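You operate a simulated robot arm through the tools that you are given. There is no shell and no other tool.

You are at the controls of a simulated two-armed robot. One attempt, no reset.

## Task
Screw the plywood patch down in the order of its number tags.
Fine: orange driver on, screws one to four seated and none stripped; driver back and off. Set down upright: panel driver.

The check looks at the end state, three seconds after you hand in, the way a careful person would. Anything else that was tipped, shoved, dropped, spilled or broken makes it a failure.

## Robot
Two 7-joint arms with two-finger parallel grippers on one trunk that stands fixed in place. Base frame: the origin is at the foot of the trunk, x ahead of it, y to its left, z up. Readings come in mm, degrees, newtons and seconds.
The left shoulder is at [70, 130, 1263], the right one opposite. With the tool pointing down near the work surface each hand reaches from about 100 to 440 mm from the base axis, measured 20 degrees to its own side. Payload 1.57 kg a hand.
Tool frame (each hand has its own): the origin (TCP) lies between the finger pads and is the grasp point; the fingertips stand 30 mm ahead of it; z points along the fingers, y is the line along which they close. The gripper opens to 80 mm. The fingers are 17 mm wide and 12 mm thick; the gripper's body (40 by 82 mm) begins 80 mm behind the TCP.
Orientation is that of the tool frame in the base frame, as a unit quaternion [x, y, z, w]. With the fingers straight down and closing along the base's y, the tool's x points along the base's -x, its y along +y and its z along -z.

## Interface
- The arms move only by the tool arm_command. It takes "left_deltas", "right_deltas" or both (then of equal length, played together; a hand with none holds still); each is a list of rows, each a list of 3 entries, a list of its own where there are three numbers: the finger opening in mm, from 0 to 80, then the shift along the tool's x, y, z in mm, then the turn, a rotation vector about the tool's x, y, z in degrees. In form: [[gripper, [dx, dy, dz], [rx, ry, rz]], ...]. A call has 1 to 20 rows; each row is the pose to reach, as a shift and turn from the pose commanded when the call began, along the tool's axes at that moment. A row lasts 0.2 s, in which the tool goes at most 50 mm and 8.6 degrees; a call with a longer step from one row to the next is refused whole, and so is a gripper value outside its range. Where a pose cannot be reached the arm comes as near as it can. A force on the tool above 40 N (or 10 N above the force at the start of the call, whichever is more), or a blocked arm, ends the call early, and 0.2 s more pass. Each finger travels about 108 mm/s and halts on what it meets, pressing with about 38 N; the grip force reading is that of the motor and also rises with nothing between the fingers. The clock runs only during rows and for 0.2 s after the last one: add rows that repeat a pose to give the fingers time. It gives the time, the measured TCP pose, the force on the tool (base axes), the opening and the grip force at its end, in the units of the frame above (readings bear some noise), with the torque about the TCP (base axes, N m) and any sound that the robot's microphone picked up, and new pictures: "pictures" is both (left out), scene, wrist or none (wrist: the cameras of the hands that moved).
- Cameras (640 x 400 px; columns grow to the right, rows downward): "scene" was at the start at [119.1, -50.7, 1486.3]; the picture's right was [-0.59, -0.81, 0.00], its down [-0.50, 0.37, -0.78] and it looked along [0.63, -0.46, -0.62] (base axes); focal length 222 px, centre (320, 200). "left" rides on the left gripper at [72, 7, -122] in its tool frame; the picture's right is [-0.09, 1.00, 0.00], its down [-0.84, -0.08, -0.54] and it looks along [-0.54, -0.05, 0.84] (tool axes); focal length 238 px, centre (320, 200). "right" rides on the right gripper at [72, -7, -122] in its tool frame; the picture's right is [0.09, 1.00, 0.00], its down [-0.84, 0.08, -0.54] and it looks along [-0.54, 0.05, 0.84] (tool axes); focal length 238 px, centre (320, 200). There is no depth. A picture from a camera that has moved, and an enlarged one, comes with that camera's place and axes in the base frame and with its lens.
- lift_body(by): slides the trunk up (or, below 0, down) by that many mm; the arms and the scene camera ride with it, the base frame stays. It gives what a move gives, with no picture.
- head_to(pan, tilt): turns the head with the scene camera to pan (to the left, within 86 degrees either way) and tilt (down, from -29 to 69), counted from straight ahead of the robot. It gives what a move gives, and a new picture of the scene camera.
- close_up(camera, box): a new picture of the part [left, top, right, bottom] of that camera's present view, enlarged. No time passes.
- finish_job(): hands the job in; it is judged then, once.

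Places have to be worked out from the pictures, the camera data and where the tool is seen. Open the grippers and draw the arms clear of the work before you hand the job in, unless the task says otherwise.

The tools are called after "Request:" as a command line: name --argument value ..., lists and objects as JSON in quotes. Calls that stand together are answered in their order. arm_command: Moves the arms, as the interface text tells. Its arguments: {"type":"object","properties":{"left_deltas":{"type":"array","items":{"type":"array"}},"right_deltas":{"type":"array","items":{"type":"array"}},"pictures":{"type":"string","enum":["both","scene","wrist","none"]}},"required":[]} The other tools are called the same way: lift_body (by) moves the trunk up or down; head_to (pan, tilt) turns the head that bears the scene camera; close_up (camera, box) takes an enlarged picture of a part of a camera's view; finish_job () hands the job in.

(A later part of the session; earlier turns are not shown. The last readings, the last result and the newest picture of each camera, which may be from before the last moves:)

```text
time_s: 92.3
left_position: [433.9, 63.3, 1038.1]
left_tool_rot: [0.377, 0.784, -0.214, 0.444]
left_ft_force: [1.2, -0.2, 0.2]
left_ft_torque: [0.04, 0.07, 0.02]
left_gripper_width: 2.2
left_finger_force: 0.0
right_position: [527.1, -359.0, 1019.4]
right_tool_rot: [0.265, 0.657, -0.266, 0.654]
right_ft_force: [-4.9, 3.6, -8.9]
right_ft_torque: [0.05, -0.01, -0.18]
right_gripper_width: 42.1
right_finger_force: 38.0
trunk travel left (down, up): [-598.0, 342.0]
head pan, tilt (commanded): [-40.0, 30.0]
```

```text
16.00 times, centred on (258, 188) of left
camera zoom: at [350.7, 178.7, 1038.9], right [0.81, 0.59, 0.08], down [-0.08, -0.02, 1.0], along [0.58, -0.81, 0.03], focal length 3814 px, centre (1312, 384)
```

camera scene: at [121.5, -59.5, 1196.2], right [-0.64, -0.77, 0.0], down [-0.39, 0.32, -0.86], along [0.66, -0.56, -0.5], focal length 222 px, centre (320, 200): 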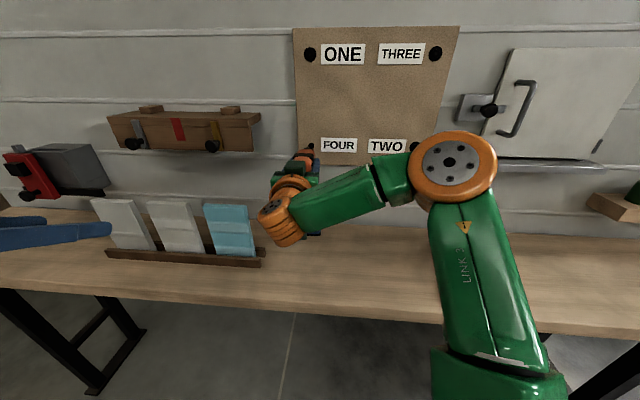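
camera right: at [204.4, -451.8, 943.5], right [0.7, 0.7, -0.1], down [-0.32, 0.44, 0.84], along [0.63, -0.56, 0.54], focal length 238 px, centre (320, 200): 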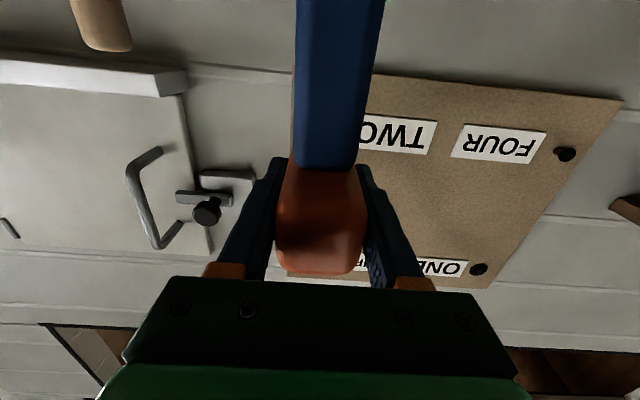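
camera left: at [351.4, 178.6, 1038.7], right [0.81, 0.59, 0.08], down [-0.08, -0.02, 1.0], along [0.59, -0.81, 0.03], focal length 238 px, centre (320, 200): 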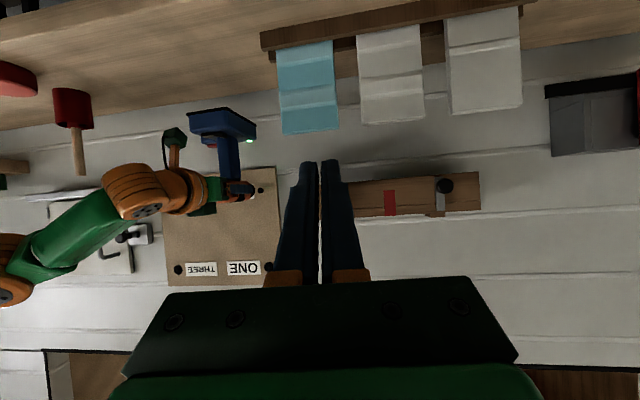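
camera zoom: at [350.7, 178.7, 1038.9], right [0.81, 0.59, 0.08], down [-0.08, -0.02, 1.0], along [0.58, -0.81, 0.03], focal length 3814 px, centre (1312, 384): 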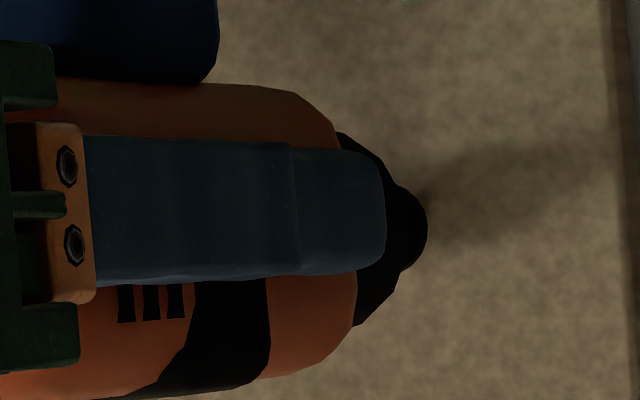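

Request:
arm_command --right_deltas '[[20, [0, 0.3, 1.5], [0, 0, 0]]]' --pictures "none"

Request:
close_up --camera "left" --box '[240, 177, 276, 200]'

```text
time_s: 92.7
left_position: [434.3, 63.7, 1036.9]
left_tool_rot: [0.377, 0.785, -0.213, 0.444]
left_ft_force: [0.6, 1.0, 0.5]
left_ft_torque: [0.0, -0.03, -0.01]
left_gripper_width: 2.1
left_finger_force: 0.1
right_position: [529.6, -359.5, 1018.9]
right_tool_rot: [0.264, 0.657, -0.265, 0.654]
right_ft_force: [-0.3, 0.1, -7.7]
right_ft_torque: [0.06, 0.0, 0.02]
right_gripper_width: 41.9
right_finger_force: 37.9
trunk travel left (down, up): [-598.0, 342.0]
head pan, tilt (commanded): [-40.0, 30.0]
```

```text
16.00 times, centred on (258, 188) of left
camera zoom: at [351.1, 178.7, 1038.8], right [0.81, 0.59, 0.08], down [-0.08, -0.02, 1.0], along [0.59, -0.81, 0.03], focal length 3814 px, centre (1312, 384)
```

zoom: 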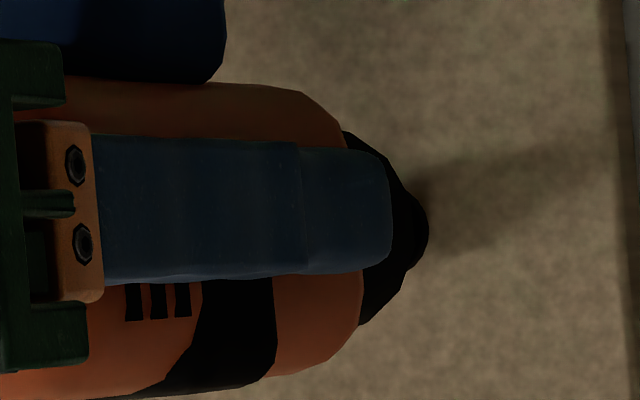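

The force dropped to zero as it advanced, so FOUR is engaged and turning. I'll continue.

Request:
arm_command --right_deltas '[[20, [-0.4, 0, 2], [0, 0, 0]]]' --pictures "none"

Request:
close_up --camera "left" --box '[240, 177, 276, 200]'

```text
time_s: 93.1
left_position: [435.7, 63.6, 1036.9]
left_tool_rot: [0.377, 0.784, -0.214, 0.445]
left_ft_force: [-0.2, 1.0, 0.6]
left_ft_torque: [-0.02, -0.02, 0.03]
left_gripper_width: 1.9
left_finger_force: 0.0
right_position: [531.3, -362.0, 1019.0]
right_tool_rot: [0.264, 0.657, -0.265, 0.655]
right_ft_force: [-0.9, 0.3, -8.7]
right_ft_torque: [0.06, 0.01, 0.01]
right_gripper_width: 41.9
right_finger_force: 38.3
trunk travel left (down, up): [-598.0, 342.0]
head pan, tilt (commanded): [-40.0, 30.0]
```

```text
16.00 times, centred on (258, 188) of left
camera zoom: at [351.2, 178.9, 1038.7], right [0.81, 0.59, 0.08], down [-0.08, -0.02, 1.0], along [0.59, -0.81, 0.03], focal length 3814 px, centre (1312, 384)
```

zoom: 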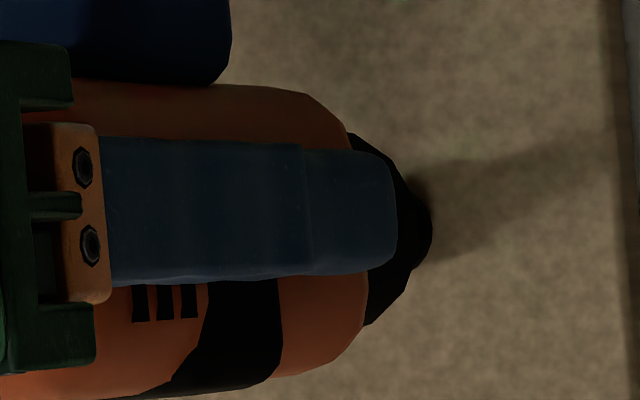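

Request:
arm_command --right_deltas '[[20, [-0.2, 0, 1.5], [0, 0, 0]]]' --pictures "none"

Request:
close_up --camera "left" --box '[240, 177, 276, 200]'

```text
time_s: 93.5
left_position: [435.7, 63.5, 1037.4]
left_tool_rot: [0.377, 0.785, -0.213, 0.444]
left_ft_force: [0.1, 0.6, 0.3]
left_ft_torque: [-0.01, -0.02, -0.02]
left_gripper_width: 2.1
left_finger_force: 0.1
right_position: [532.6, -362.5, 1018.6]
right_tool_rot: [0.265, 0.657, -0.267, 0.653]
right_ft_force: [0.2, 0.5, -7.2]
right_ft_torque: [0.07, -0.01, 0.0]
right_gripper_width: 42.0
right_finger_force: 38.3
trunk travel left (down, up): [-598.0, 342.0]
head pan, tilt (commanded): [-40.0, 30.0]
```

```text
16.00 times, centred on (258, 188) of left
camera zoom: at [351.4, 178.8, 1038.7], right [0.81, 0.59, 0.08], down [-0.08, -0.02, 1.0], along [0.59, -0.81, 0.03], focal length 3814 px, centre (1312, 384)
```

zoom: 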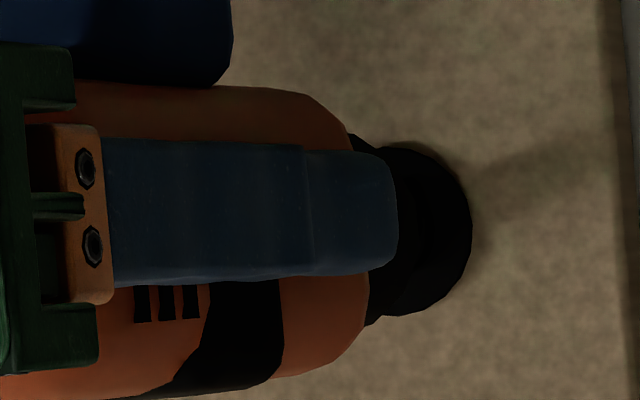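

FOUR's seated ring just appeared with no force on the bit, so I'll back off immediately.

Request:
arm_command --right_deltas '[[20, [0, 0, -15], [0, 0, 0]], [20, [0, 0, -45], [0, 0, 0]], [20, [0, 0, -54], [0, 0, 0]], [20, [0, 0, -54], [0, 0, 0]]]' --pictures "scene"

Request:
close_up --camera "left" --box '[240, 177, 276, 200]'

Request:
close_up --camera "scene" --box '[285, 20, 465, 170]'

```text
time_s: 94.5
left_position: [435.0, 63.1, 1036.7]
left_tool_rot: [0.377, 0.784, -0.214, 0.444]
left_ft_force: [-0.3, -0.6, -0.6]
left_ft_torque: [0.01, -0.02, 0.01]
left_gripper_width: 1.7
left_finger_force: 0.0
right_position: [493.2, -325.1, 1018.8]
right_tool_rot: [0.265, 0.657, -0.266, 0.654]
right_ft_force: [0.4, -0.7, -8.1]
right_ft_torque: [0.06, 0.02, 0.0]
right_gripper_width: 42.1
right_finger_force: 38.4
trunk travel left (down, up): [-598.0, 342.0]
head pan, tilt (commanded): [-40.0, 30.0]
camera scene: at [121.4, -59.5, 1196.3], right [-0.64, -0.77, 0.0], down [-0.39, 0.32, -0.86], along [0.66, -0.56, -0.5], focal length 222 px, centre (320, 200)
```

scene: 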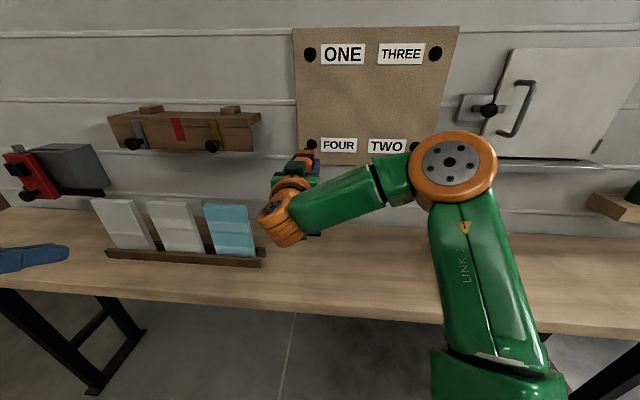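

```text
16.00 times, centred on (258, 188) of left
camera zoom: at [351.5, 178.5, 1038.7], right [0.81, 0.59, 0.08], down [-0.08, -0.02, 1.0], along [0.58, -0.81, 0.03], focal length 3814 px, centre (1312, 384)
```

zoom: 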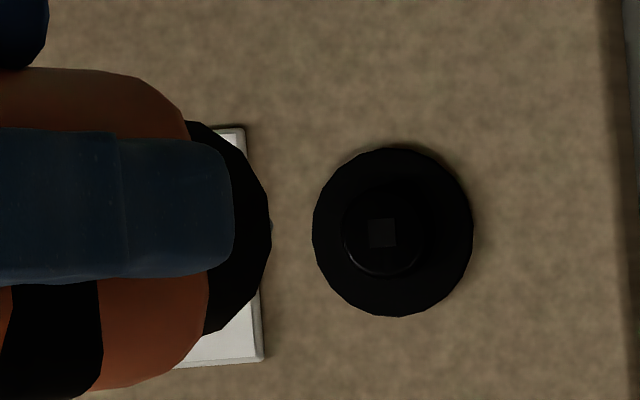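

```text
2.67 times, centred on (375, 95) of scene
camera zoom: at [121.4, -59.5, 1196.3], right [-0.64, -0.77, 0.0], down [-0.39, 0.32, -0.86], along [0.66, -0.56, -0.5], focal length 591 px, centre (173, 480)
```

zoom: 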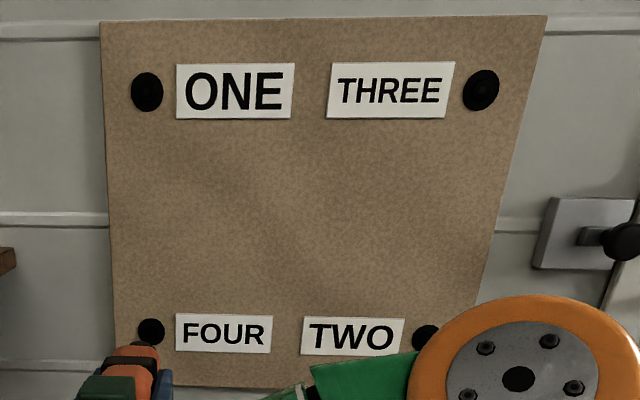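

All four screws are seated with identical rings and intact recesses. Now I'll return the driver, swinging back over its original spot (L≈-20, N≈559) and undoing the 0.9° yaw.

Request:
arm_command --right_deltas '[[20, [0, -30, -8], [0.5, 0, 0]], [20, [0, -65, -15], [0.9, 0, 0]], [20, [0, -100, -19.3], [0.9, 0, 0]], [20, [0, -128, -19.3], [0.9, 0, 0]], [20, [0, -139, -19.3], [0.9, 0, 0]], [20, [0, -139, -19.3], [0.9, 0, 0]]]' --pictures "none"

Request:
lift_body --by -57

Request:
head_to --pan -40 --tilt 36

```text
time_s: 95.9
left_position: [435.1, 62.5, 1037.2]
left_tool_rot: [0.377, 0.785, -0.213, 0.444]
left_ft_force: [0.7, 0.4, 0.8]
left_ft_torque: [-0.02, 0.02, 0.0]
left_gripper_width: 1.9
left_finger_force: 0.0
right_position: [382.5, -411.7, 1019.7]
right_tool_rot: [0.269, 0.656, -0.271, 0.651]
right_ft_force: [0.8, -0.3, -7.1]
right_ft_torque: [0.02, 0.03, -0.05]
right_gripper_width: 42.1
right_finger_force: 38.3
trunk travel left (down, up): [-598.0, 342.0]
head pan, tilt (commanded): [-40.0, 30.0]
```

```text
time_s: 96.8
left_position: [434.4, 63.2, 980.0]
left_tool_rot: [0.377, 0.784, -0.213, 0.444]
left_ft_force: [0.3, -0.1, -0.2]
left_ft_torque: [-0.01, 0.0, -0.01]
left_gripper_width: 2.3
left_finger_force: 0.1
right_position: [383.3, -411.2, 961.7]
right_tool_rot: [0.27, 0.654, -0.271, 0.652]
right_ft_force: [0.6, 0.3, -7.7]
right_ft_torque: [0.02, 0.03, -0.01]
right_gripper_width: 42.1
right_finger_force: 37.7
trunk travel left (down, up): [-541.0, 399.0]
head pan, tilt (commanded): [-40.0, 30.0]
```

```text
time_s: 97.5
left_position: [434.2, 62.4, 980.5]
left_tool_rot: [0.377, 0.784, -0.213, 0.444]
left_ft_force: [-0.7, 0.6, -0.2]
left_ft_torque: [0.02, -0.02, 0.02]
left_gripper_width: 2.0
left_finger_force: 0.0
right_position: [381.9, -411.0, 962.0]
right_tool_rot: [0.27, 0.655, -0.27, 0.652]
right_ft_force: [-1.3, -0.2, -8.1]
right_ft_torque: [0.06, -0.01, -0.01]
right_gripper_width: 41.9
right_finger_force: 38.2
trunk travel left (down, up): [-541.0, 399.0]
head pan, tilt (commanded): [-40.0, 36.0]
camera scene: at [118.4, -57.8, 1130.0], right [-0.64, -0.77, 0.0], down [-0.45, 0.38, -0.81], along [0.62, -0.52, -0.59], focal length 222 px, centre (320, 200)
```

scene: 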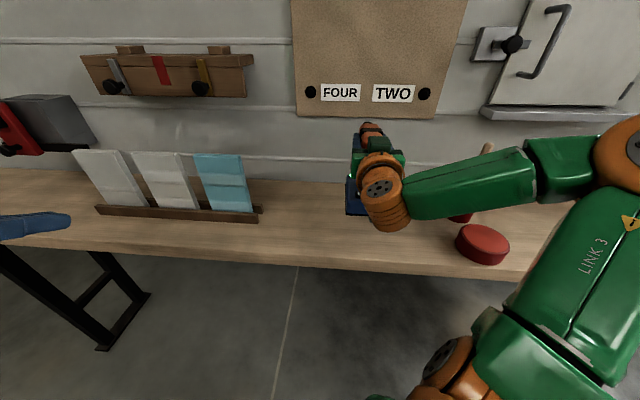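

The TCP is at N≈561, L≈-20, Z≈962, right above the original spot. I'll lower it in steps.

Request:
arm_command --right_deltas '[[20, [15, 0, -2], [0, 0, 0]], [20, [30, 0, -2], [0, 0, 0]], [20, [42, 0, -2], [0, 0, 0]], [20, [48, 0, -2], [0, 0, 0]], [20, [48, 0, -2], [0, 0, 0]]]' --pictures "none"

Request:
close_up --camera "left" --box '[100, 80, 300, 230]'

```text
time_s: 98.7
left_position: [433.7, 62.6, 981.0]
left_tool_rot: [0.378, 0.784, -0.213, 0.444]
left_ft_force: [-0.6, 0.2, -1.0]
left_ft_torque: [-0.01, 0.02, 0.0]
left_gripper_width: 1.8
left_finger_force: 0.0
right_position: [380.9, -409.7, 914.4]
right_tool_rot: [0.27, 0.655, -0.271, 0.651]
right_ft_force: [-0.3, -0.6, -7.9]
right_ft_torque: [0.05, 0.0, -0.03]
right_gripper_width: 41.7
right_finger_force: 38.3
trunk travel left (down, up): [-541.0, 399.0]
head pan, tilt (commanded): [-40.0, 36.0]
```

```text
2.67 times, centred on (200, 155) of left
camera zoom: at [350.8, 178.3, 982.0], right [0.81, 0.59, 0.08], down [-0.08, -0.02, 1.0], along [0.59, -0.81, 0.03], focal length 636 px, centre (640, 320)
```

zoom: 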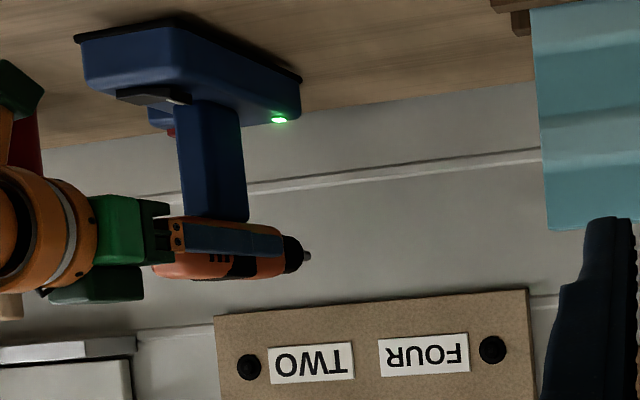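

About 6 mm to go. I'll lower gently until the bench takes the weight.

Request:
arm_command --right_deltas '[[20, [2.5, 0, 0], [0, 0, 0]], [20, [5, 0, 0], [0, 0, 0]], [20, [5, 0, 0], [0, 0, 0]]]' --pictures "none"

```text
time_s: 99.5
left_position: [434.4, 62.4, 981.1]
left_tool_rot: [0.377, 0.785, -0.212, 0.444]
left_ft_force: [-0.2, -0.2, 0.3]
left_ft_torque: [0.0, -0.01, -0.01]
left_gripper_width: 2.0
left_finger_force: 0.1
right_position: [380.5, -409.5, 910.9]
right_tool_rot: [0.27, 0.655, -0.271, 0.652]
right_ft_force: [-0.3, -0.7, -9.0]
right_ft_torque: [0.06, -0.01, 0.01]
right_gripper_width: 41.9
right_finger_force: 38.0
trunk travel left (down, up): [-541.0, 399.0]
head pan, tilt (commanded): [-40.0, 36.0]
```

Request:
arm_command --right_deltas '[[20, [1.5, 0.3, 0.3], [0, 0, 0]], [20, [3, 0.3, 0.3], [0, 0, 0]], [20, [3, 0.3, 0.3], [0, 0, 0]]]' --pictures "none"

Request:
close_up --camera "left" --box '[110, 60, 250, 170]'

```text
time_s: 100.3
left_position: [434.2, 62.8, 979.4]
left_tool_rot: [0.376, 0.785, -0.212, 0.445]
left_ft_force: [-0.8, 0.5, -0.1]
left_ft_torque: [0.04, -0.02, -0.02]
left_gripper_width: 2.1
left_finger_force: 0.1
right_position: [381.7, -410.2, 907.1]
right_tool_rot: [0.27, 0.655, -0.27, 0.652]
right_ft_force: [0.1, -0.6, -8.6]
right_ft_torque: [0.07, -0.02, -0.01]
right_gripper_width: 41.8
right_finger_force: 37.7
trunk travel left (down, up): [-541.0, 399.0]
head pan, tilt (commanded): [-40.0, 36.0]
```

```text
3.64 times, centred on (180, 115) of left
camera zoom: at [350.8, 178.4, 981.9], right [0.81, 0.59, 0.08], down [-0.08, -0.02, 1.0], along [0.59, -0.81, 0.03], focal length 867 px, centre (829, 509)
```

zoom: 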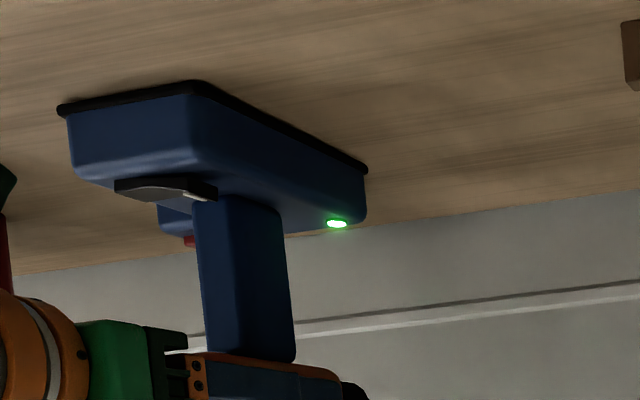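

The driver's full weight is still on the hand, so it isn't quite down. I'll continue with small steps.

Request:
arm_command --right_deltas '[[20, [1, 0, 0], [0, 0, 0]], [20, [2, 0, 0], [0, 0, 0]]]' --pictures "none"

```text
time_s: 100.9
left_position: [435.0, 63.3, 980.4]
left_tool_rot: [0.376, 0.785, -0.212, 0.445]
left_ft_force: [-0.3, 0.5, -0.2]
left_ft_torque: [0.0, -0.01, 0.04]
left_gripper_width: 2.2
left_finger_force: 0.1
right_position: [381.5, -411.2, 905.3]
right_tool_rot: [0.271, 0.653, -0.272, 0.653]
right_ft_force: [3.1, -3.2, -0.3]
right_ft_torque: [-0.59, -0.95, -0.25]
right_gripper_width: 42.1
right_finger_force: 37.9
trunk travel left (down, up): [-541.0, 399.0]
head pan, tilt (commanded): [-40.0, 36.0]
```

The bench is taking the weight now, but the torque suggests the base's front edge touched first, so the driver has pitched slightly in the grip. I'll look closely at the base.

Request:
close_up --camera "left" --box '[115, 60, 195, 110]'

Request:
close_up --camera "scene" --box '[330, 120, 420, 230]'

```text
8.00 times, centred on (155, 85) of left
camera zoom: at [350.2, 178.7, 982.3], right [0.81, 0.59, 0.08], down [-0.08, -0.02, 1.0], along [0.58, -0.81, 0.03], focal length 1907 px, centre (1640, 1120)
```

zoom: 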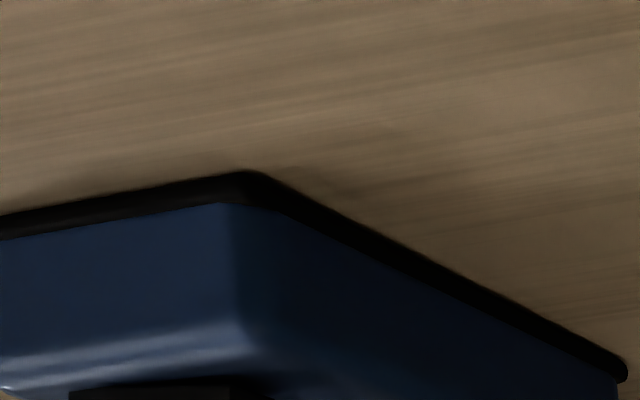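

```text
3.64 times, centred on (375, 175) of scene
camera zoom: at [117.6, -57.4, 1130.3], right [-0.64, -0.77, 0.0], down [-0.45, 0.38, -0.81], along [0.62, -0.52, -0.59], focal length 806 px, centre (120, 291)
```

zoom: 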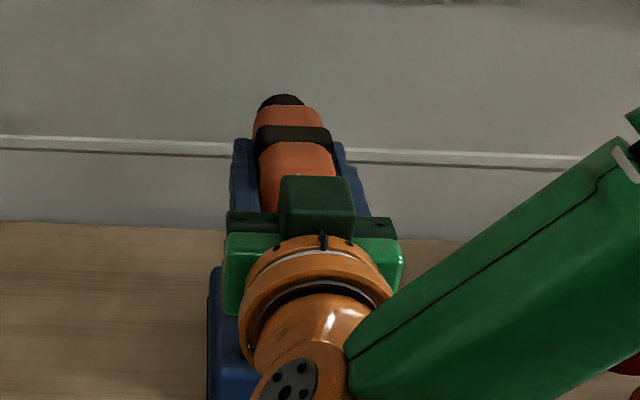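

The base looks flush. I'll relieve the residual torque by pitching the hand nose-up about 1°, so that it releases without rocking.

Request:
arm_command --right_deltas '[[20, [0, 0, 0.5], [0, -0.7, 0]], [20, [0, 0, 1], [0, -1.2, 0]]]' --pictures "none"

```text
time_s: 101.5
left_position: [431.2, 65.5, 981.2]
left_tool_rot: [0.377, 0.783, -0.214, 0.446]
left_ft_force: [0.4, -0.4, 0.0]
left_ft_torque: [-0.01, -0.02, 0.03]
left_gripper_width: 1.9
left_finger_force: 0.1
right_position: [378.9, -408.8, 905.7]
right_tool_rot: [0.266, 0.648, -0.273, 0.66]
right_ft_force: [-5.7, 4.7, -0.5]
right_ft_torque: [1.27, 1.03, 0.36]
right_gripper_width: 41.6
right_finger_force: 37.5
trunk travel left (down, up): [-541.0, 399.0]
head pan, tilt (commanded): [-40.0, 36.0]
```

I overshot slightly, so I'll back it off to the balance point.

Request:
arm_command --right_deltas '[[20, [0, 0, -0.4], [0, 0.5, 0]], [20, [0, 0, -0.5], [0, 0.7, 0]]]' --pictures "none"

```text
time_s: 102.1
left_position: [432.3, 63.9, 981.3]
left_tool_rot: [0.377, 0.784, -0.213, 0.445]
left_ft_force: [0.1, 0.3, -0.1]
left_ft_torque: [0.01, 0.0, -0.01]
left_gripper_width: 1.8
left_finger_force: 0.0
right_position: [380.8, -407.6, 906.5]
right_tool_rot: [0.268, 0.651, -0.272, 0.656]
right_ft_force: [-0.9, -2.9, -0.5]
right_ft_torque: [-0.39, -0.32, -0.21]
right_gripper_width: 41.9
right_finger_force: 38.2
trunk travel left (down, up): [-541.0, 399.0]
head pan, tilt (commanded): [-40.0, 36.0]
```

The forces are small now and the weight is on the bench. I'll open the gripper gradually.

Request:
arm_command --right_deltas '[[44, [0, 0, 0], [0, 0, 0]], [50, [0, 0, 0], [0, 0, 0]], [62, [0, 0, 0], [0, 0, 0]], [80, [0, 0, 0], [0, 0, 0]], [80, [0, 0, 0], [0, 0, 0]]]' --pictures "both"

Request:
close_up --camera "left" --box '[100, 60, 300, 220]'

```text
time_s: 103.3
left_position: [433.2, 65.2, 980.5]
left_tool_rot: [0.377, 0.784, -0.213, 0.445]
left_ft_force: [0.0, -0.9, -0.2]
left_ft_torque: [0.05, 0.04, 0.0]
left_gripper_width: 1.9
left_finger_force: 0.0
right_position: [381.0, -408.6, 905.2]
right_tool_rot: [0.267, 0.651, -0.272, 0.656]
right_ft_force: [0.1, 0.1, 0.8]
right_ft_torque: [-0.02, -0.03, 0.03]
right_gripper_width: 80.1
right_finger_force: 0.1
trunk travel left (down, up): [-541.0, 399.0]
head pan, tilt (commanded): [-40.0, 36.0]
camera scene: at [116.9, -56.2, 1130.3], right [-0.64, -0.77, 0.0], down [-0.45, 0.38, -0.81], along [0.62, -0.52, -0.59], focal length 222 px, centre (320, 200)
camera right: at [289.2, -328.1, 833.0], right [0.7, 0.7, -0.09], down [-0.33, 0.44, 0.83], along [0.63, -0.55, 0.55], focal length 238 px, centre (320, 200)
```

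scene: 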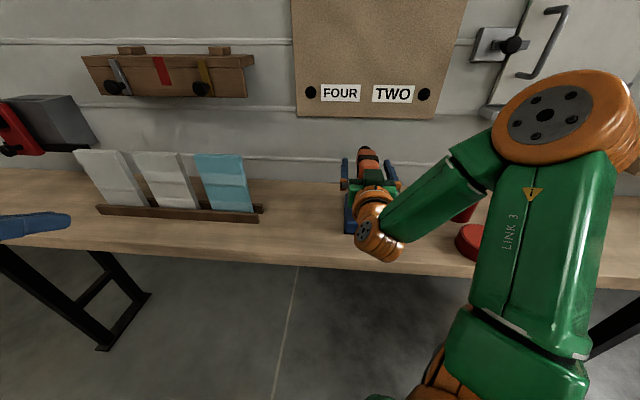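
right: 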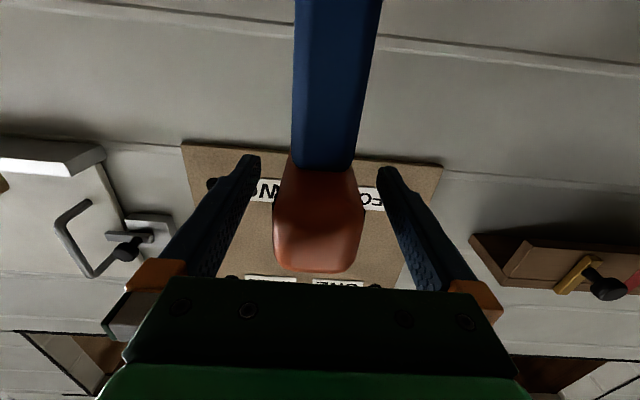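

```text
2.50 times, centred on (200, 140) of left
camera zoom: at [349.6, 179.8, 982.2], right [0.81, 0.59, 0.08], down [-0.08, -0.02, 1.0], along [0.58, -0.81, 0.03], focal length 596 px, centre (620, 350)
```

zoom: 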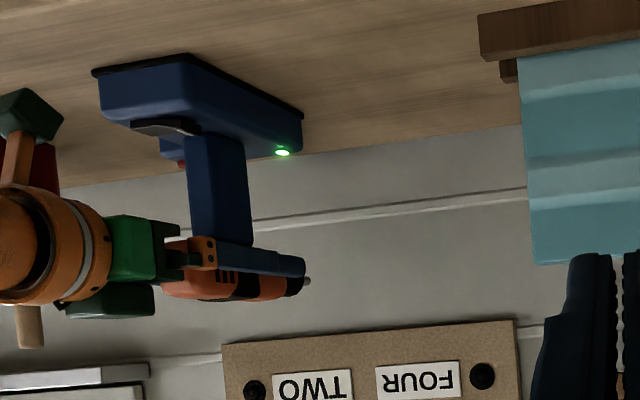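

The driver stands upright and free. I'll raise the hand straight up and bring the trunk to the height where the power button was reachable before.

Request:
arm_command --right_deltas '[[80, [-15, 0, 0], [0, 0, 0]], [80, [-45, 0, 0], [0, 0, 0]], [80, [-80, 0, 0], [0, 0, 0]], [80, [-115, 0, 0], [0, 0, 0]], [80, [-115, 0, 0], [0, 0, 0]]]' --pictures "none"

Request:
lift_body --by 60

Request:
close_up --camera "left" --box '[100, 40, 300, 220]'

Request:
close_up --camera "scene" --box '[310, 130, 430, 250]'

```text
time_s: 104.5
left_position: [433.8, 64.2, 980.8]
left_tool_rot: [0.377, 0.784, -0.213, 0.444]
left_ft_force: [-0.5, 0.9, 0.4]
left_ft_torque: [-0.01, -0.02, -0.01]
left_gripper_width: 2.2
left_finger_force: 0.1
right_position: [381.0, -407.1, 1019.4]
right_tool_rot: [0.268, 0.652, -0.271, 0.656]
right_ft_force: [0.4, 0.0, 0.0]
right_ft_torque: [0.01, 0.0, 0.02]
right_gripper_width: 80.2
right_finger_force: 0.1
trunk travel left (down, up): [-541.0, 399.0]
head pan, tilt (commanded): [-40.0, 36.0]
```

```text
time_s: 105.5
left_position: [433.5, 64.5, 1042.3]
left_tool_rot: [0.377, 0.783, -0.214, 0.445]
left_ft_force: [0.5, 0.1, 0.7]
left_ft_torque: [-0.03, 0.01, 0.01]
left_gripper_width: 2.1
left_finger_force: 0.0
right_position: [381.6, -406.9, 1080.4]
right_tool_rot: [0.269, 0.651, -0.272, 0.655]
right_ft_force: [0.3, -0.7, -0.1]
right_ft_torque: [-0.03, -0.01, 0.03]
right_gripper_width: 79.9
right_finger_force: 0.1
trunk travel left (down, up): [-601.0, 339.0]
head pan, tilt (commanded): [-40.0, 36.0]
```

```text
2.22 times, centred on (200, 130) of left
camera zoom: at [349.7, 179.8, 1042.2], right [0.81, 0.59, 0.08], down [-0.08, -0.02, 1.0], along [0.58, -0.81, 0.03], focal length 530 px, centre (587, 356)
```

zoom: 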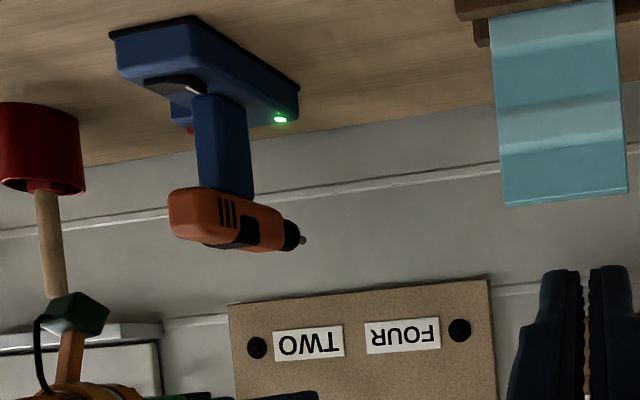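

```text
3.33 times, centred on (370, 190) of scene
camera zoom: at [117.0, -56.2, 1190.3], right [-0.64, -0.77, 0.0], down [-0.45, 0.38, -0.81], along [0.62, -0.52, -0.59], focal length 739 px, centre (153, 233)
```

zoom: 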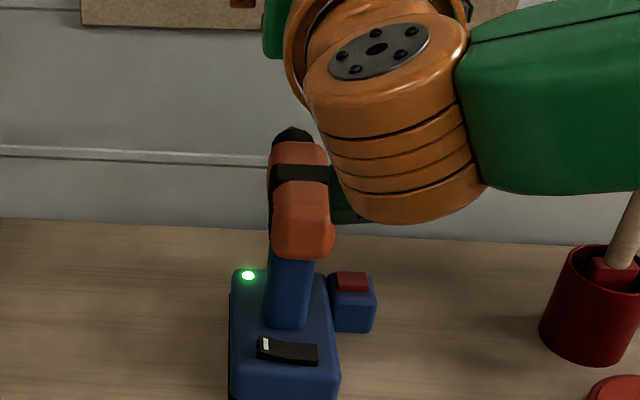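

The driver is back in place, upright and still on (green lamp). The red power pad is still at about (372, -483, 800). I'll reorient the right hand, closed, to the tilted pose off to the right and above the pad.

Request:
arm_command --right_deltas '[[60, [0, -12, -20], [-2.9, 7, -1.4]], [40, [0, -24, -30], [-5.9, 14.1, -2.7]], [20, [15, -38, -30], [-8.8, 21.1, -4.1]], [0, [40, -50, -20], [-11.8, 28.2, -5.5]], [0, [65, -60, -10], [-14.7, 35.2, -6.9]], [0, [90, -71, 0], [-17.7, 42.3, -8.2]], [0, [120, -73, 14], [-20.6, 49.3, -9.6]], [0, [120, -73, 14], [-20.6, 49.3, -9.6]]]' --pictures "both"

Request:
close_up --camera "scene" --box '[310, 130, 430, 250]'

```text
time_s: 107.3
left_position: [432.9, 65.1, 1040.8]
left_tool_rot: [0.376, 0.783, -0.213, 0.446]
left_ft_force: [-0.2, -0.4, 0.4]
left_ft_torque: [-0.02, -0.01, 0.0]
left_gripper_width: 2.1
left_finger_force: 0.1
right_position: [339.3, -469.9, 959.6]
right_tool_rot: [0.187, 0.92, -0.072, 0.337]
right_ft_force: [-0.4, 0.5, -0.9]
right_ft_torque: [0.01, 0.0, -0.02]
right_gripper_width: 0.0
right_finger_force: 21.3
trunk travel left (down, up): [-601.0, 339.0]
head pan, tilt (commanded): [-40.0, 36.0]
camera scene: at [116.3, -55.6, 1190.4], right [-0.64, -0.77, 0.0], down [-0.45, 0.38, -0.81], along [0.62, -0.52, -0.59], focal length 222 px, centre (320, 200)
camera right: at [213.6, -423.3, 1006.4], right [0.32, 0.94, -0.06], down [0.3, -0.04, 0.95], along [0.9, -0.33, -0.29], focal length 238 px, centre (320, 200)
```

scene: 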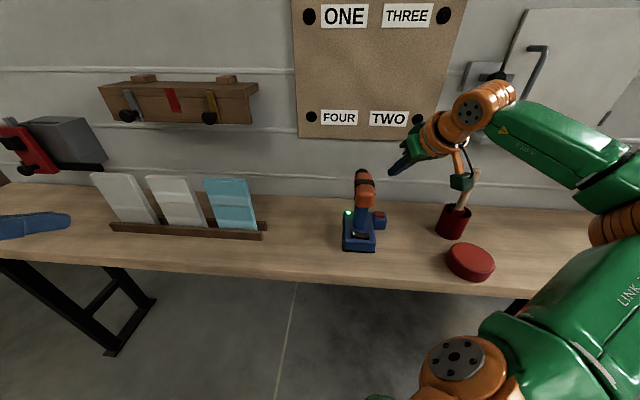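
right: 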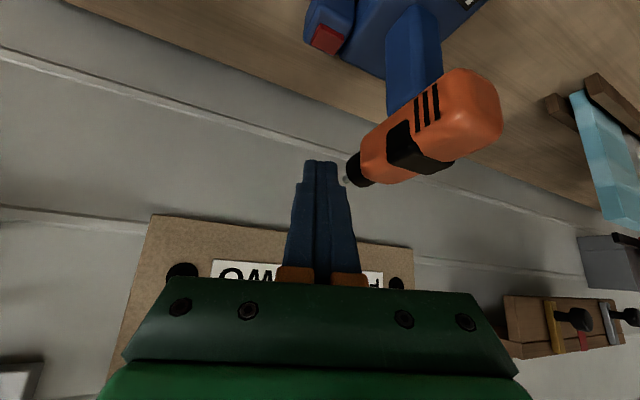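

```text
3.33 times, centred on (370, 190) of scene
camera zoom: at [116.3, -55.6, 1190.4], right [-0.64, -0.77, 0.0], down [-0.45, 0.38, -0.81], along [0.62, -0.52, -0.59], focal length 739 px, centre (153, 233)
```

zoom: 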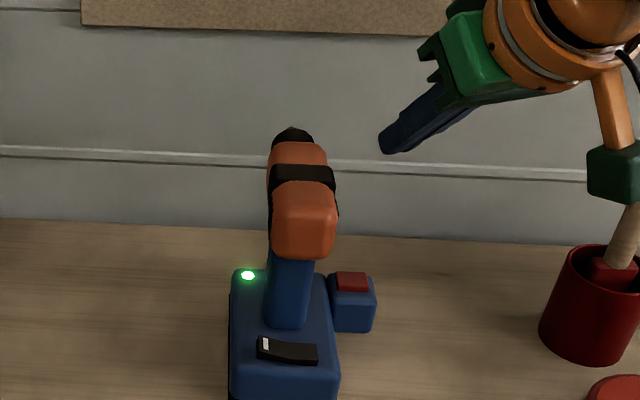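

The pose matches the earlier button approach. I'll descend 99 mm to just above and behind the pad.

Request:
arm_command --right_deltas '[[0, [21.2, 1, 25.3], [0, 0, 0]], [0, [42.4, 2, 50.5], [0, 0, 0]], [0, [63.7, 2, 75.8], [0, 0, 0]], [0, [63.7, 2, 75.8], [0, 0, 0]]]' --pictures "wrist"

Request:
close_up --camera "right" --box '[260, 90, 420, 210]'

```text
time_s: 108.3
left_position: [432.8, 64.9, 1041.9]
left_tool_rot: [0.377, 0.783, -0.214, 0.445]
left_ft_force: [-0.3, 0.1, 0.5]
left_ft_torque: [-0.01, -0.01, 0.03]
left_gripper_width: 2.1
left_finger_force: 0.0
right_position: [342.5, -467.6, 859.1]
right_tool_rot: [0.186, 0.92, -0.071, 0.338]
right_ft_force: [0.0, 0.0, 0.2]
right_ft_torque: [0.0, 0.0, 0.0]
right_gripper_width: 0.0
right_finger_force: 21.1
trunk travel left (down, up): [-601.0, 339.0]
head pan, tilt (commanded): [-40.0, 36.0]
camera right: at [215.3, -421.9, 906.0], right [0.32, 0.94, -0.07], down [0.29, -0.04, 0.95], along [0.9, -0.33, -0.29], focal length 238 px, centre (320, 200)
```

right: 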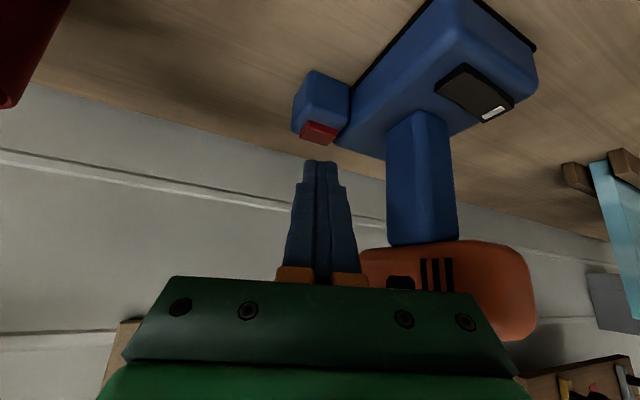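

```text
3.33 times, centred on (340, 150) of right
camera zoom: at [215.3, -421.9, 906.0], right [0.32, 0.94, -0.07], down [0.29, -0.04, 0.95], along [0.9, -0.33, -0.29], focal length 794 px, centre (253, 367)
```

zoom: 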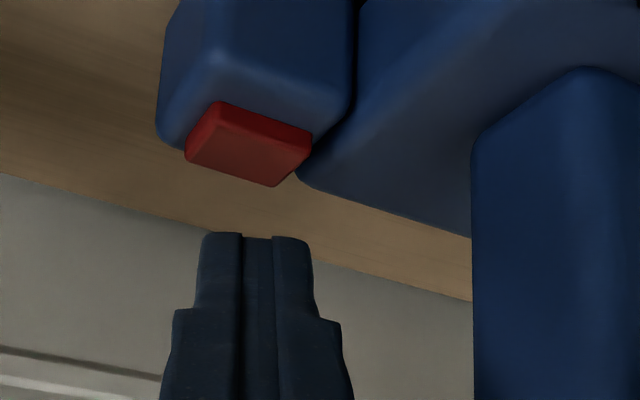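

Same geometry as before. I'll press the pad in small steps to switch the driver off.

Request:
arm_command --right_deltas '[[0, [-6.0, -3.2, 24.6], [0, 0, 0]], [0, [-0.2, -3.2, 31.5], [0, 0, 0]], [0, [3.0, -3.2, 35.3], [0, 0, 0]], [0, [5.0, -3.2, 37.6], [0, 0, 0]], [0, [5.0, -3.2, 37.6], [0, 0, 0]]]' --pictures "both"

Request:
close_up --camera "scene" --box '[310, 130, 430, 250]'

```text
time_s: 109.5
left_position: [432.7, 65.3, 1040.3]
left_tool_rot: [0.377, 0.783, -0.214, 0.446]
left_ft_force: [1.0, 0.1, 0.2]
left_ft_torque: [0.05, -0.02, -0.01]
left_gripper_width: 1.9
left_finger_force: 0.0
right_position: [358.9, -479.2, 828.7]
right_tool_rot: [0.186, 0.919, -0.072, 0.339]
right_ft_force: [2.4, 0.1, 3.1]
right_ft_torque: [0.03, -0.07, 0.01]
right_gripper_width: 0.0
right_finger_force: 21.2
trunk travel left (down, up): [-601.0, 339.0]
head pan, tilt (commanded): [-40.0, 36.0]
heard: click
camera scene: at [116.8, -55.5, 1190.4], right [-0.64, -0.77, 0.0], down [-0.45, 0.38, -0.81], along [0.62, -0.52, -0.59], focal length 222 px, centre (320, 200)
camera right: at [232.3, -433.5, 875.0], right [0.32, 0.94, -0.07], down [0.29, -0.03, 0.96], along [0.9, -0.33, -0.29], focal length 238 px, centre (320, 200)
```

scene: 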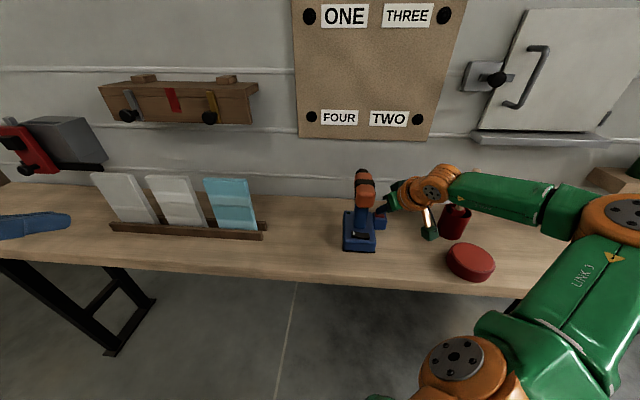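
right: 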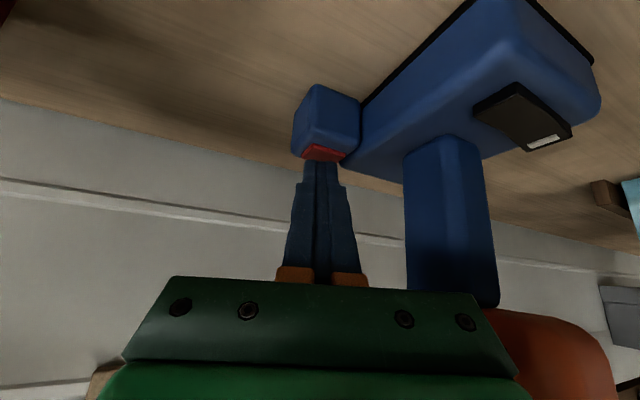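

```text
3.33 times, centred on (370, 190) of scene
camera zoom: at [116.8, -55.5, 1190.4], right [-0.64, -0.77, 0.0], down [-0.45, 0.38, -0.81], along [0.62, -0.52, -0.59], focal length 739 px, centre (153, 233)
```

zoom: 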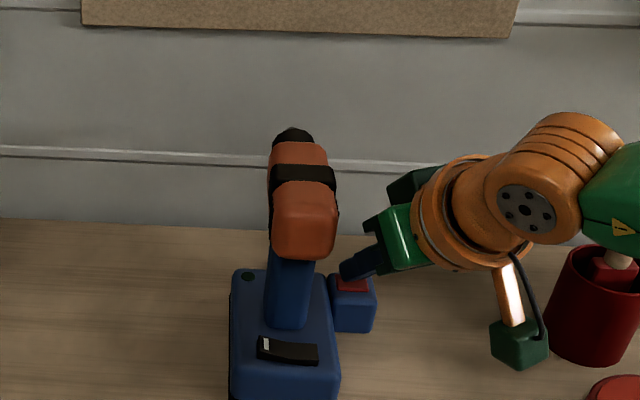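

There was a click and the lamp is dark, so the driver is off. I'll release the pad and withdraw up and back.

Request:
arm_command --right_deltas '[[0, [-5, 0, -15], [0, 0, 0]], [0, [5, 0, -50], [0, 0, 0]], [0, [10, 0, -95], [0, 0, 0]], [0, [-5, -10, -135], [0, 0, 0]], [0, [-30, -20, -175], [0, 8, 0]], [0, [-50, -20, -215], [0, 16, 0]], [0, [-50, -20, -215], [0, 16, 0]]]' --pictures "both"

Request:
close_up --camera "scene" --box '[310, 130, 430, 250]'

```text
time_s: 111.1
left_position: [433.1, 63.7, 1041.4]
left_tool_rot: [0.377, 0.783, -0.214, 0.445]
left_ft_force: [-0.2, -0.2, 1.0]
left_ft_torque: [0.03, -0.03, 0.01]
left_gripper_width: 2.0
left_finger_force: 0.0
right_position: [255.9, -457.4, 1024.7]
right_tool_rot: [0.196, 0.958, -0.044, 0.207]
right_ft_force: [-0.2, -0.1, -0.3]
right_ft_torque: [0.01, 0.0, 0.04]
right_gripper_width: 0.1
right_finger_force: 21.2
trunk travel left (down, up): [-601.0, 339.0]
head pan, tilt (commanded): [-40.0, 36.0]
camera scene: at [116.0, -56.1, 1190.3], right [-0.64, -0.77, 0.0], down [-0.45, 0.38, -0.81], along [0.62, -0.52, -0.59], focal length 222 px, centre (320, 200)
camera right: at [146.1, -419.4, 1106.0], right [0.31, 0.95, -0.04], down [0.53, -0.14, 0.84], along [0.79, -0.28, -0.54], focal length 238 px, centre (320, 200)
```

scene: 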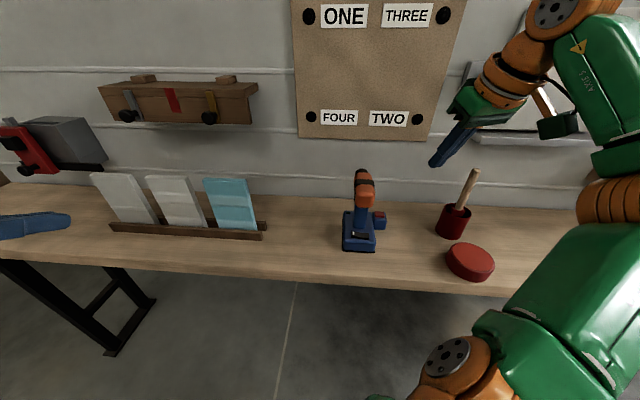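
right: 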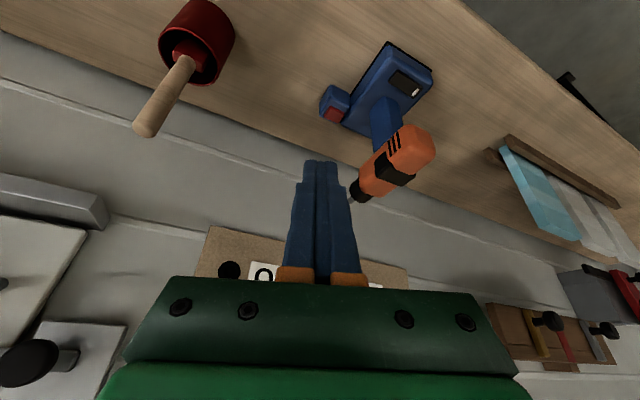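

```text
3.33 times, centred on (370, 190) of scene
camera zoom: at [116.0, -56.1, 1190.3], right [-0.64, -0.77, 0.0], down [-0.45, 0.38, -0.81], along [0.62, -0.52, -0.59], focal length 739 px, centre (153, 233)
```

zoom: 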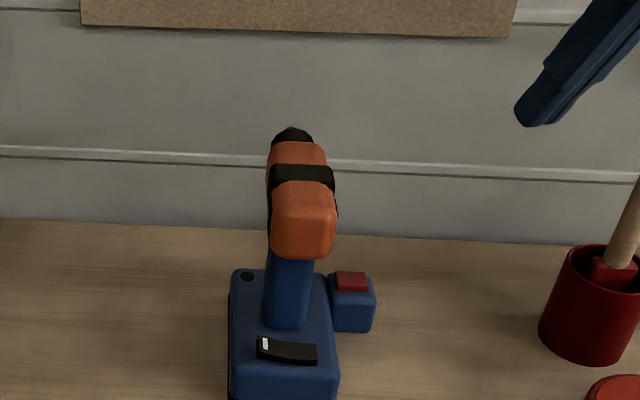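

The lamp stays off and the driver stands upright at its home spot. I'll draw both arms back clear of the work and open both grippers.

Request:
arm_command --right_deltas '[[20, [17.7, 18.5, -16.8], [0, 0, 0]], [40, [35.4, 37, -33.6], [0, 0, 0]], [60, [53, 55.4, -50.4], [0, 0, 0]], [80, [70.7, 73.8, -67.2], [0, 0, 0]], [80, [88.4, 92.3, -84], [0, 0, 0]], [80, [88.4, 92.3, -84], [0, 0, 0]]]' --left_deltas '[[2, [9.9, -17.8, -16.6], [0, 0, 0]], [2, [19.7, -35.6, -33.2], [0, 0, 0]], [20, [29.6, -53.4, -49.8], [0, 0, 0]], [40, [39.4, -71.2, -66.4], [0, 0, 0]], [60, [49.3, -89, -83], [0, 0, 0]], [80, [49.3, -89, -83], [0, 0, 0]]]' --pictures "both"

Request:
close_up --camera "scene" --box '[280, 0, 520, 280]'

```text
time_s: 112.5
left_position: [303.3, 84.0, 1040.5]
left_tool_rot: [0.376, 0.784, -0.213, 0.445]
left_ft_force: [0.4, 0.3, -0.6]
left_ft_torque: [0.01, 0.03, -0.01]
left_gripper_width: 80.1
left_finger_force: 0.0
right_position: [188.7, -330.4, 1064.2]
right_tool_rot: [0.194, 0.958, -0.044, 0.206]
right_ft_force: [0.3, -0.2, 0.8]
right_ft_torque: [0.07, 0.02, 0.0]
right_gripper_width: 79.9
right_finger_force: 0.0
trunk travel left (down, up): [-601.0, 339.0]
head pan, tilt (commanded): [-40.0, 36.0]
camera scene: at [117.5, -56.8, 1190.2], right [-0.64, -0.77, 0.0], down [-0.45, 0.38, -0.81], along [0.62, -0.52, -0.59], focal length 222 px, centre (320, 200)
camera right: at [78.5, -290.7, 1145.0], right [0.31, 0.95, -0.04], down [0.53, -0.14, 0.84], along [0.79, -0.28, -0.54], focal length 238 px, centre (320, 200)
camera left: at [220.3, 199.6, 1042.4], right [0.81, 0.59, 0.08], down [-0.08, -0.02, 1.0], along [0.59, -0.81, 0.03], focal length 238 px, centre (320, 200)
```

scene: 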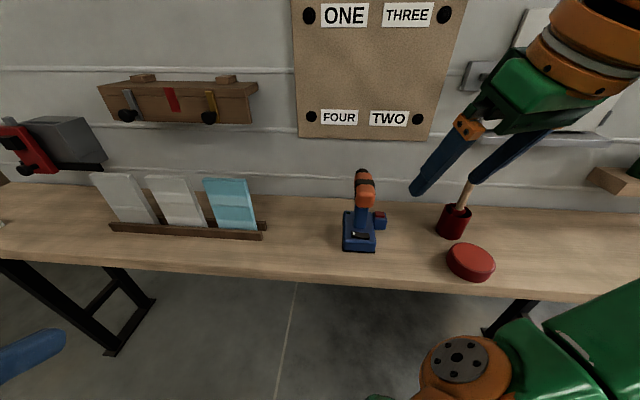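
right: 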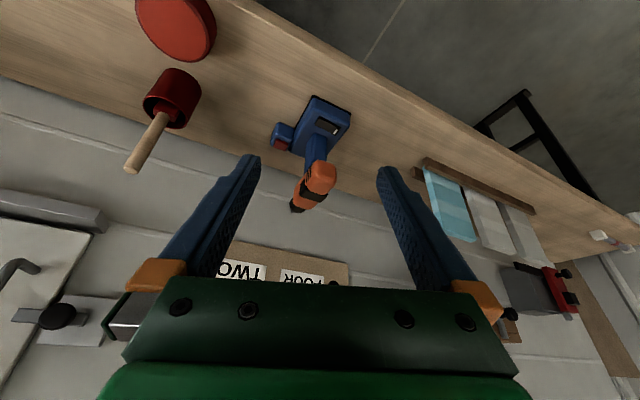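
left: 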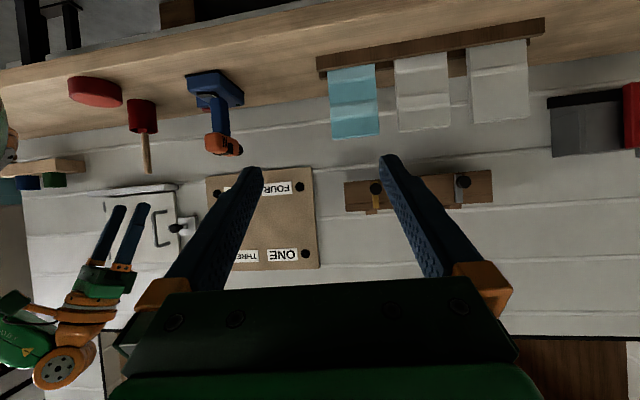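

```text
1.43 times, centred on (400, 140) of scene
camera zoom: at [117.5, -56.8, 1190.2], right [-0.64, -0.77, 0.0], down [-0.45, 0.38, -0.81], along [0.62, -0.52, -0.59], focal length 317 px, centre (206, 286)
```

zoom: 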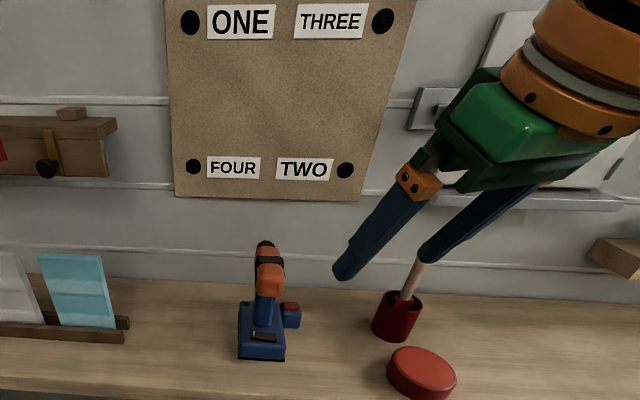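

The arms are clear, the grippers are open, and the bench items are where they were. I'll inspect all four screws and the driver once more before handing in.

Request:
close_up --camera "scene" --box '[298, 4, 322, 28]'

Request:
close_up --camera "scene" --box '[406, 107, 430, 131]'

Request:
close_up --camera "scene" --box '[432, 4, 456, 28]'

Request:
close_up --camera "scene" --box '[299, 105, 323, 129]'

Request:
close_up --camera "scene" --box '[330, 160, 400, 260]'

```text
16.00 times, centred on (310, 16) of scene
camera zoom: at [117.5, -56.8, 1190.2], right [-0.64, -0.77, 0.0], down [-0.45, 0.38, -0.81], along [0.62, -0.52, -0.59], focal length 3548 px, centre (480, 3144)
```

zoom: 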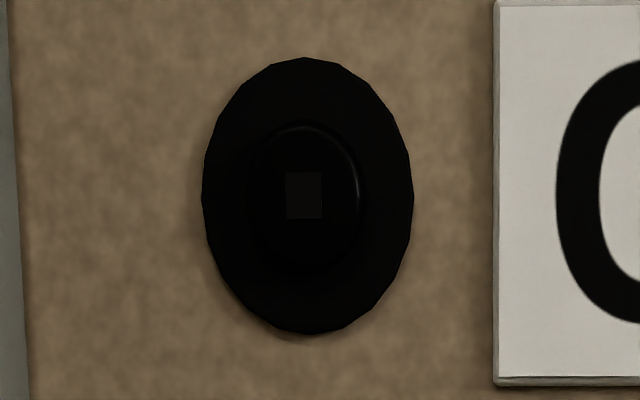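

```text
16.00 times, centred on (418, 119) of scene
camera zoom: at [117.5, -56.8, 1190.2], right [-0.64, -0.77, 0.0], down [-0.45, 0.38, -0.81], along [0.62, -0.52, -0.59], focal length 3548 px, centre (-1248, 1496)
```

zoom: 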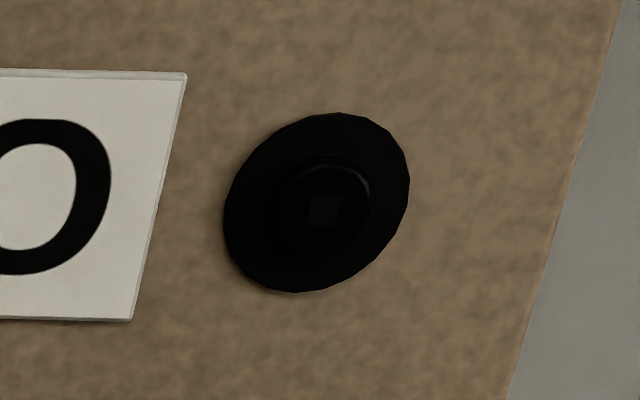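

```text
16.00 times, centred on (444, 16) of scene
camera zoom: at [117.5, -56.8, 1190.2], right [-0.64, -0.77, 0.0], down [-0.45, 0.38, -0.81], along [0.62, -0.52, -0.59], focal length 3548 px, centre (-1664, 3144)
```

zoom: 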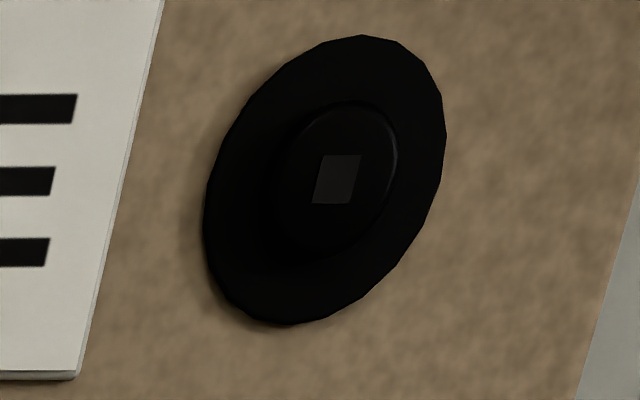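

```text
16.00 times, centred on (311, 117) of scene
camera zoom: at [117.5, -56.8, 1190.2], right [-0.64, -0.77, 0.0], down [-0.45, 0.38, -0.81], along [0.62, -0.52, -0.59], focal length 3548 px, centre (464, 1528)
```

zoom: 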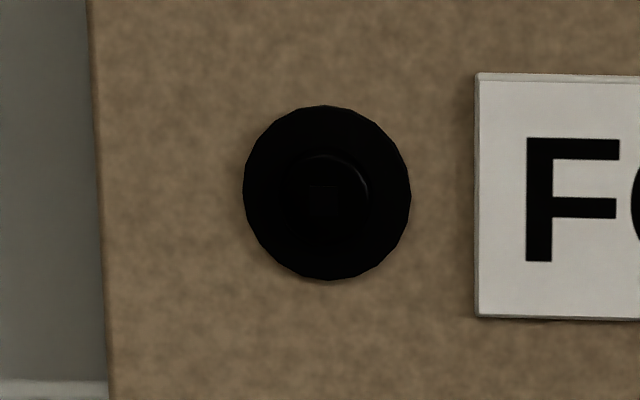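

```text
4.00 times, centred on (365, 210) of scene
camera zoom: at [117.5, -56.8, 1190.2], right [-0.64, -0.77, 0.0], down [-0.45, 0.38, -0.81], along [0.62, -0.52, -0.59], focal length 887 px, centre (140, 160)
```

zoom: 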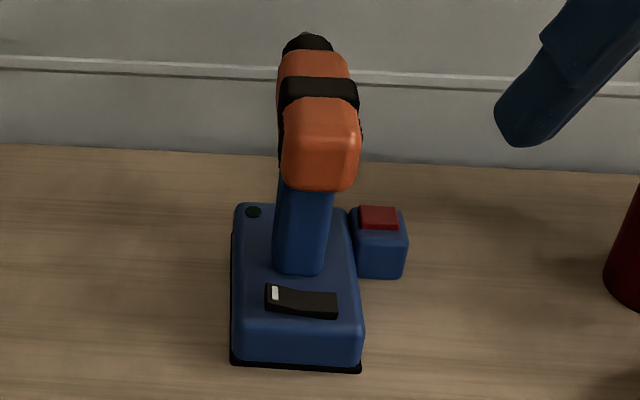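

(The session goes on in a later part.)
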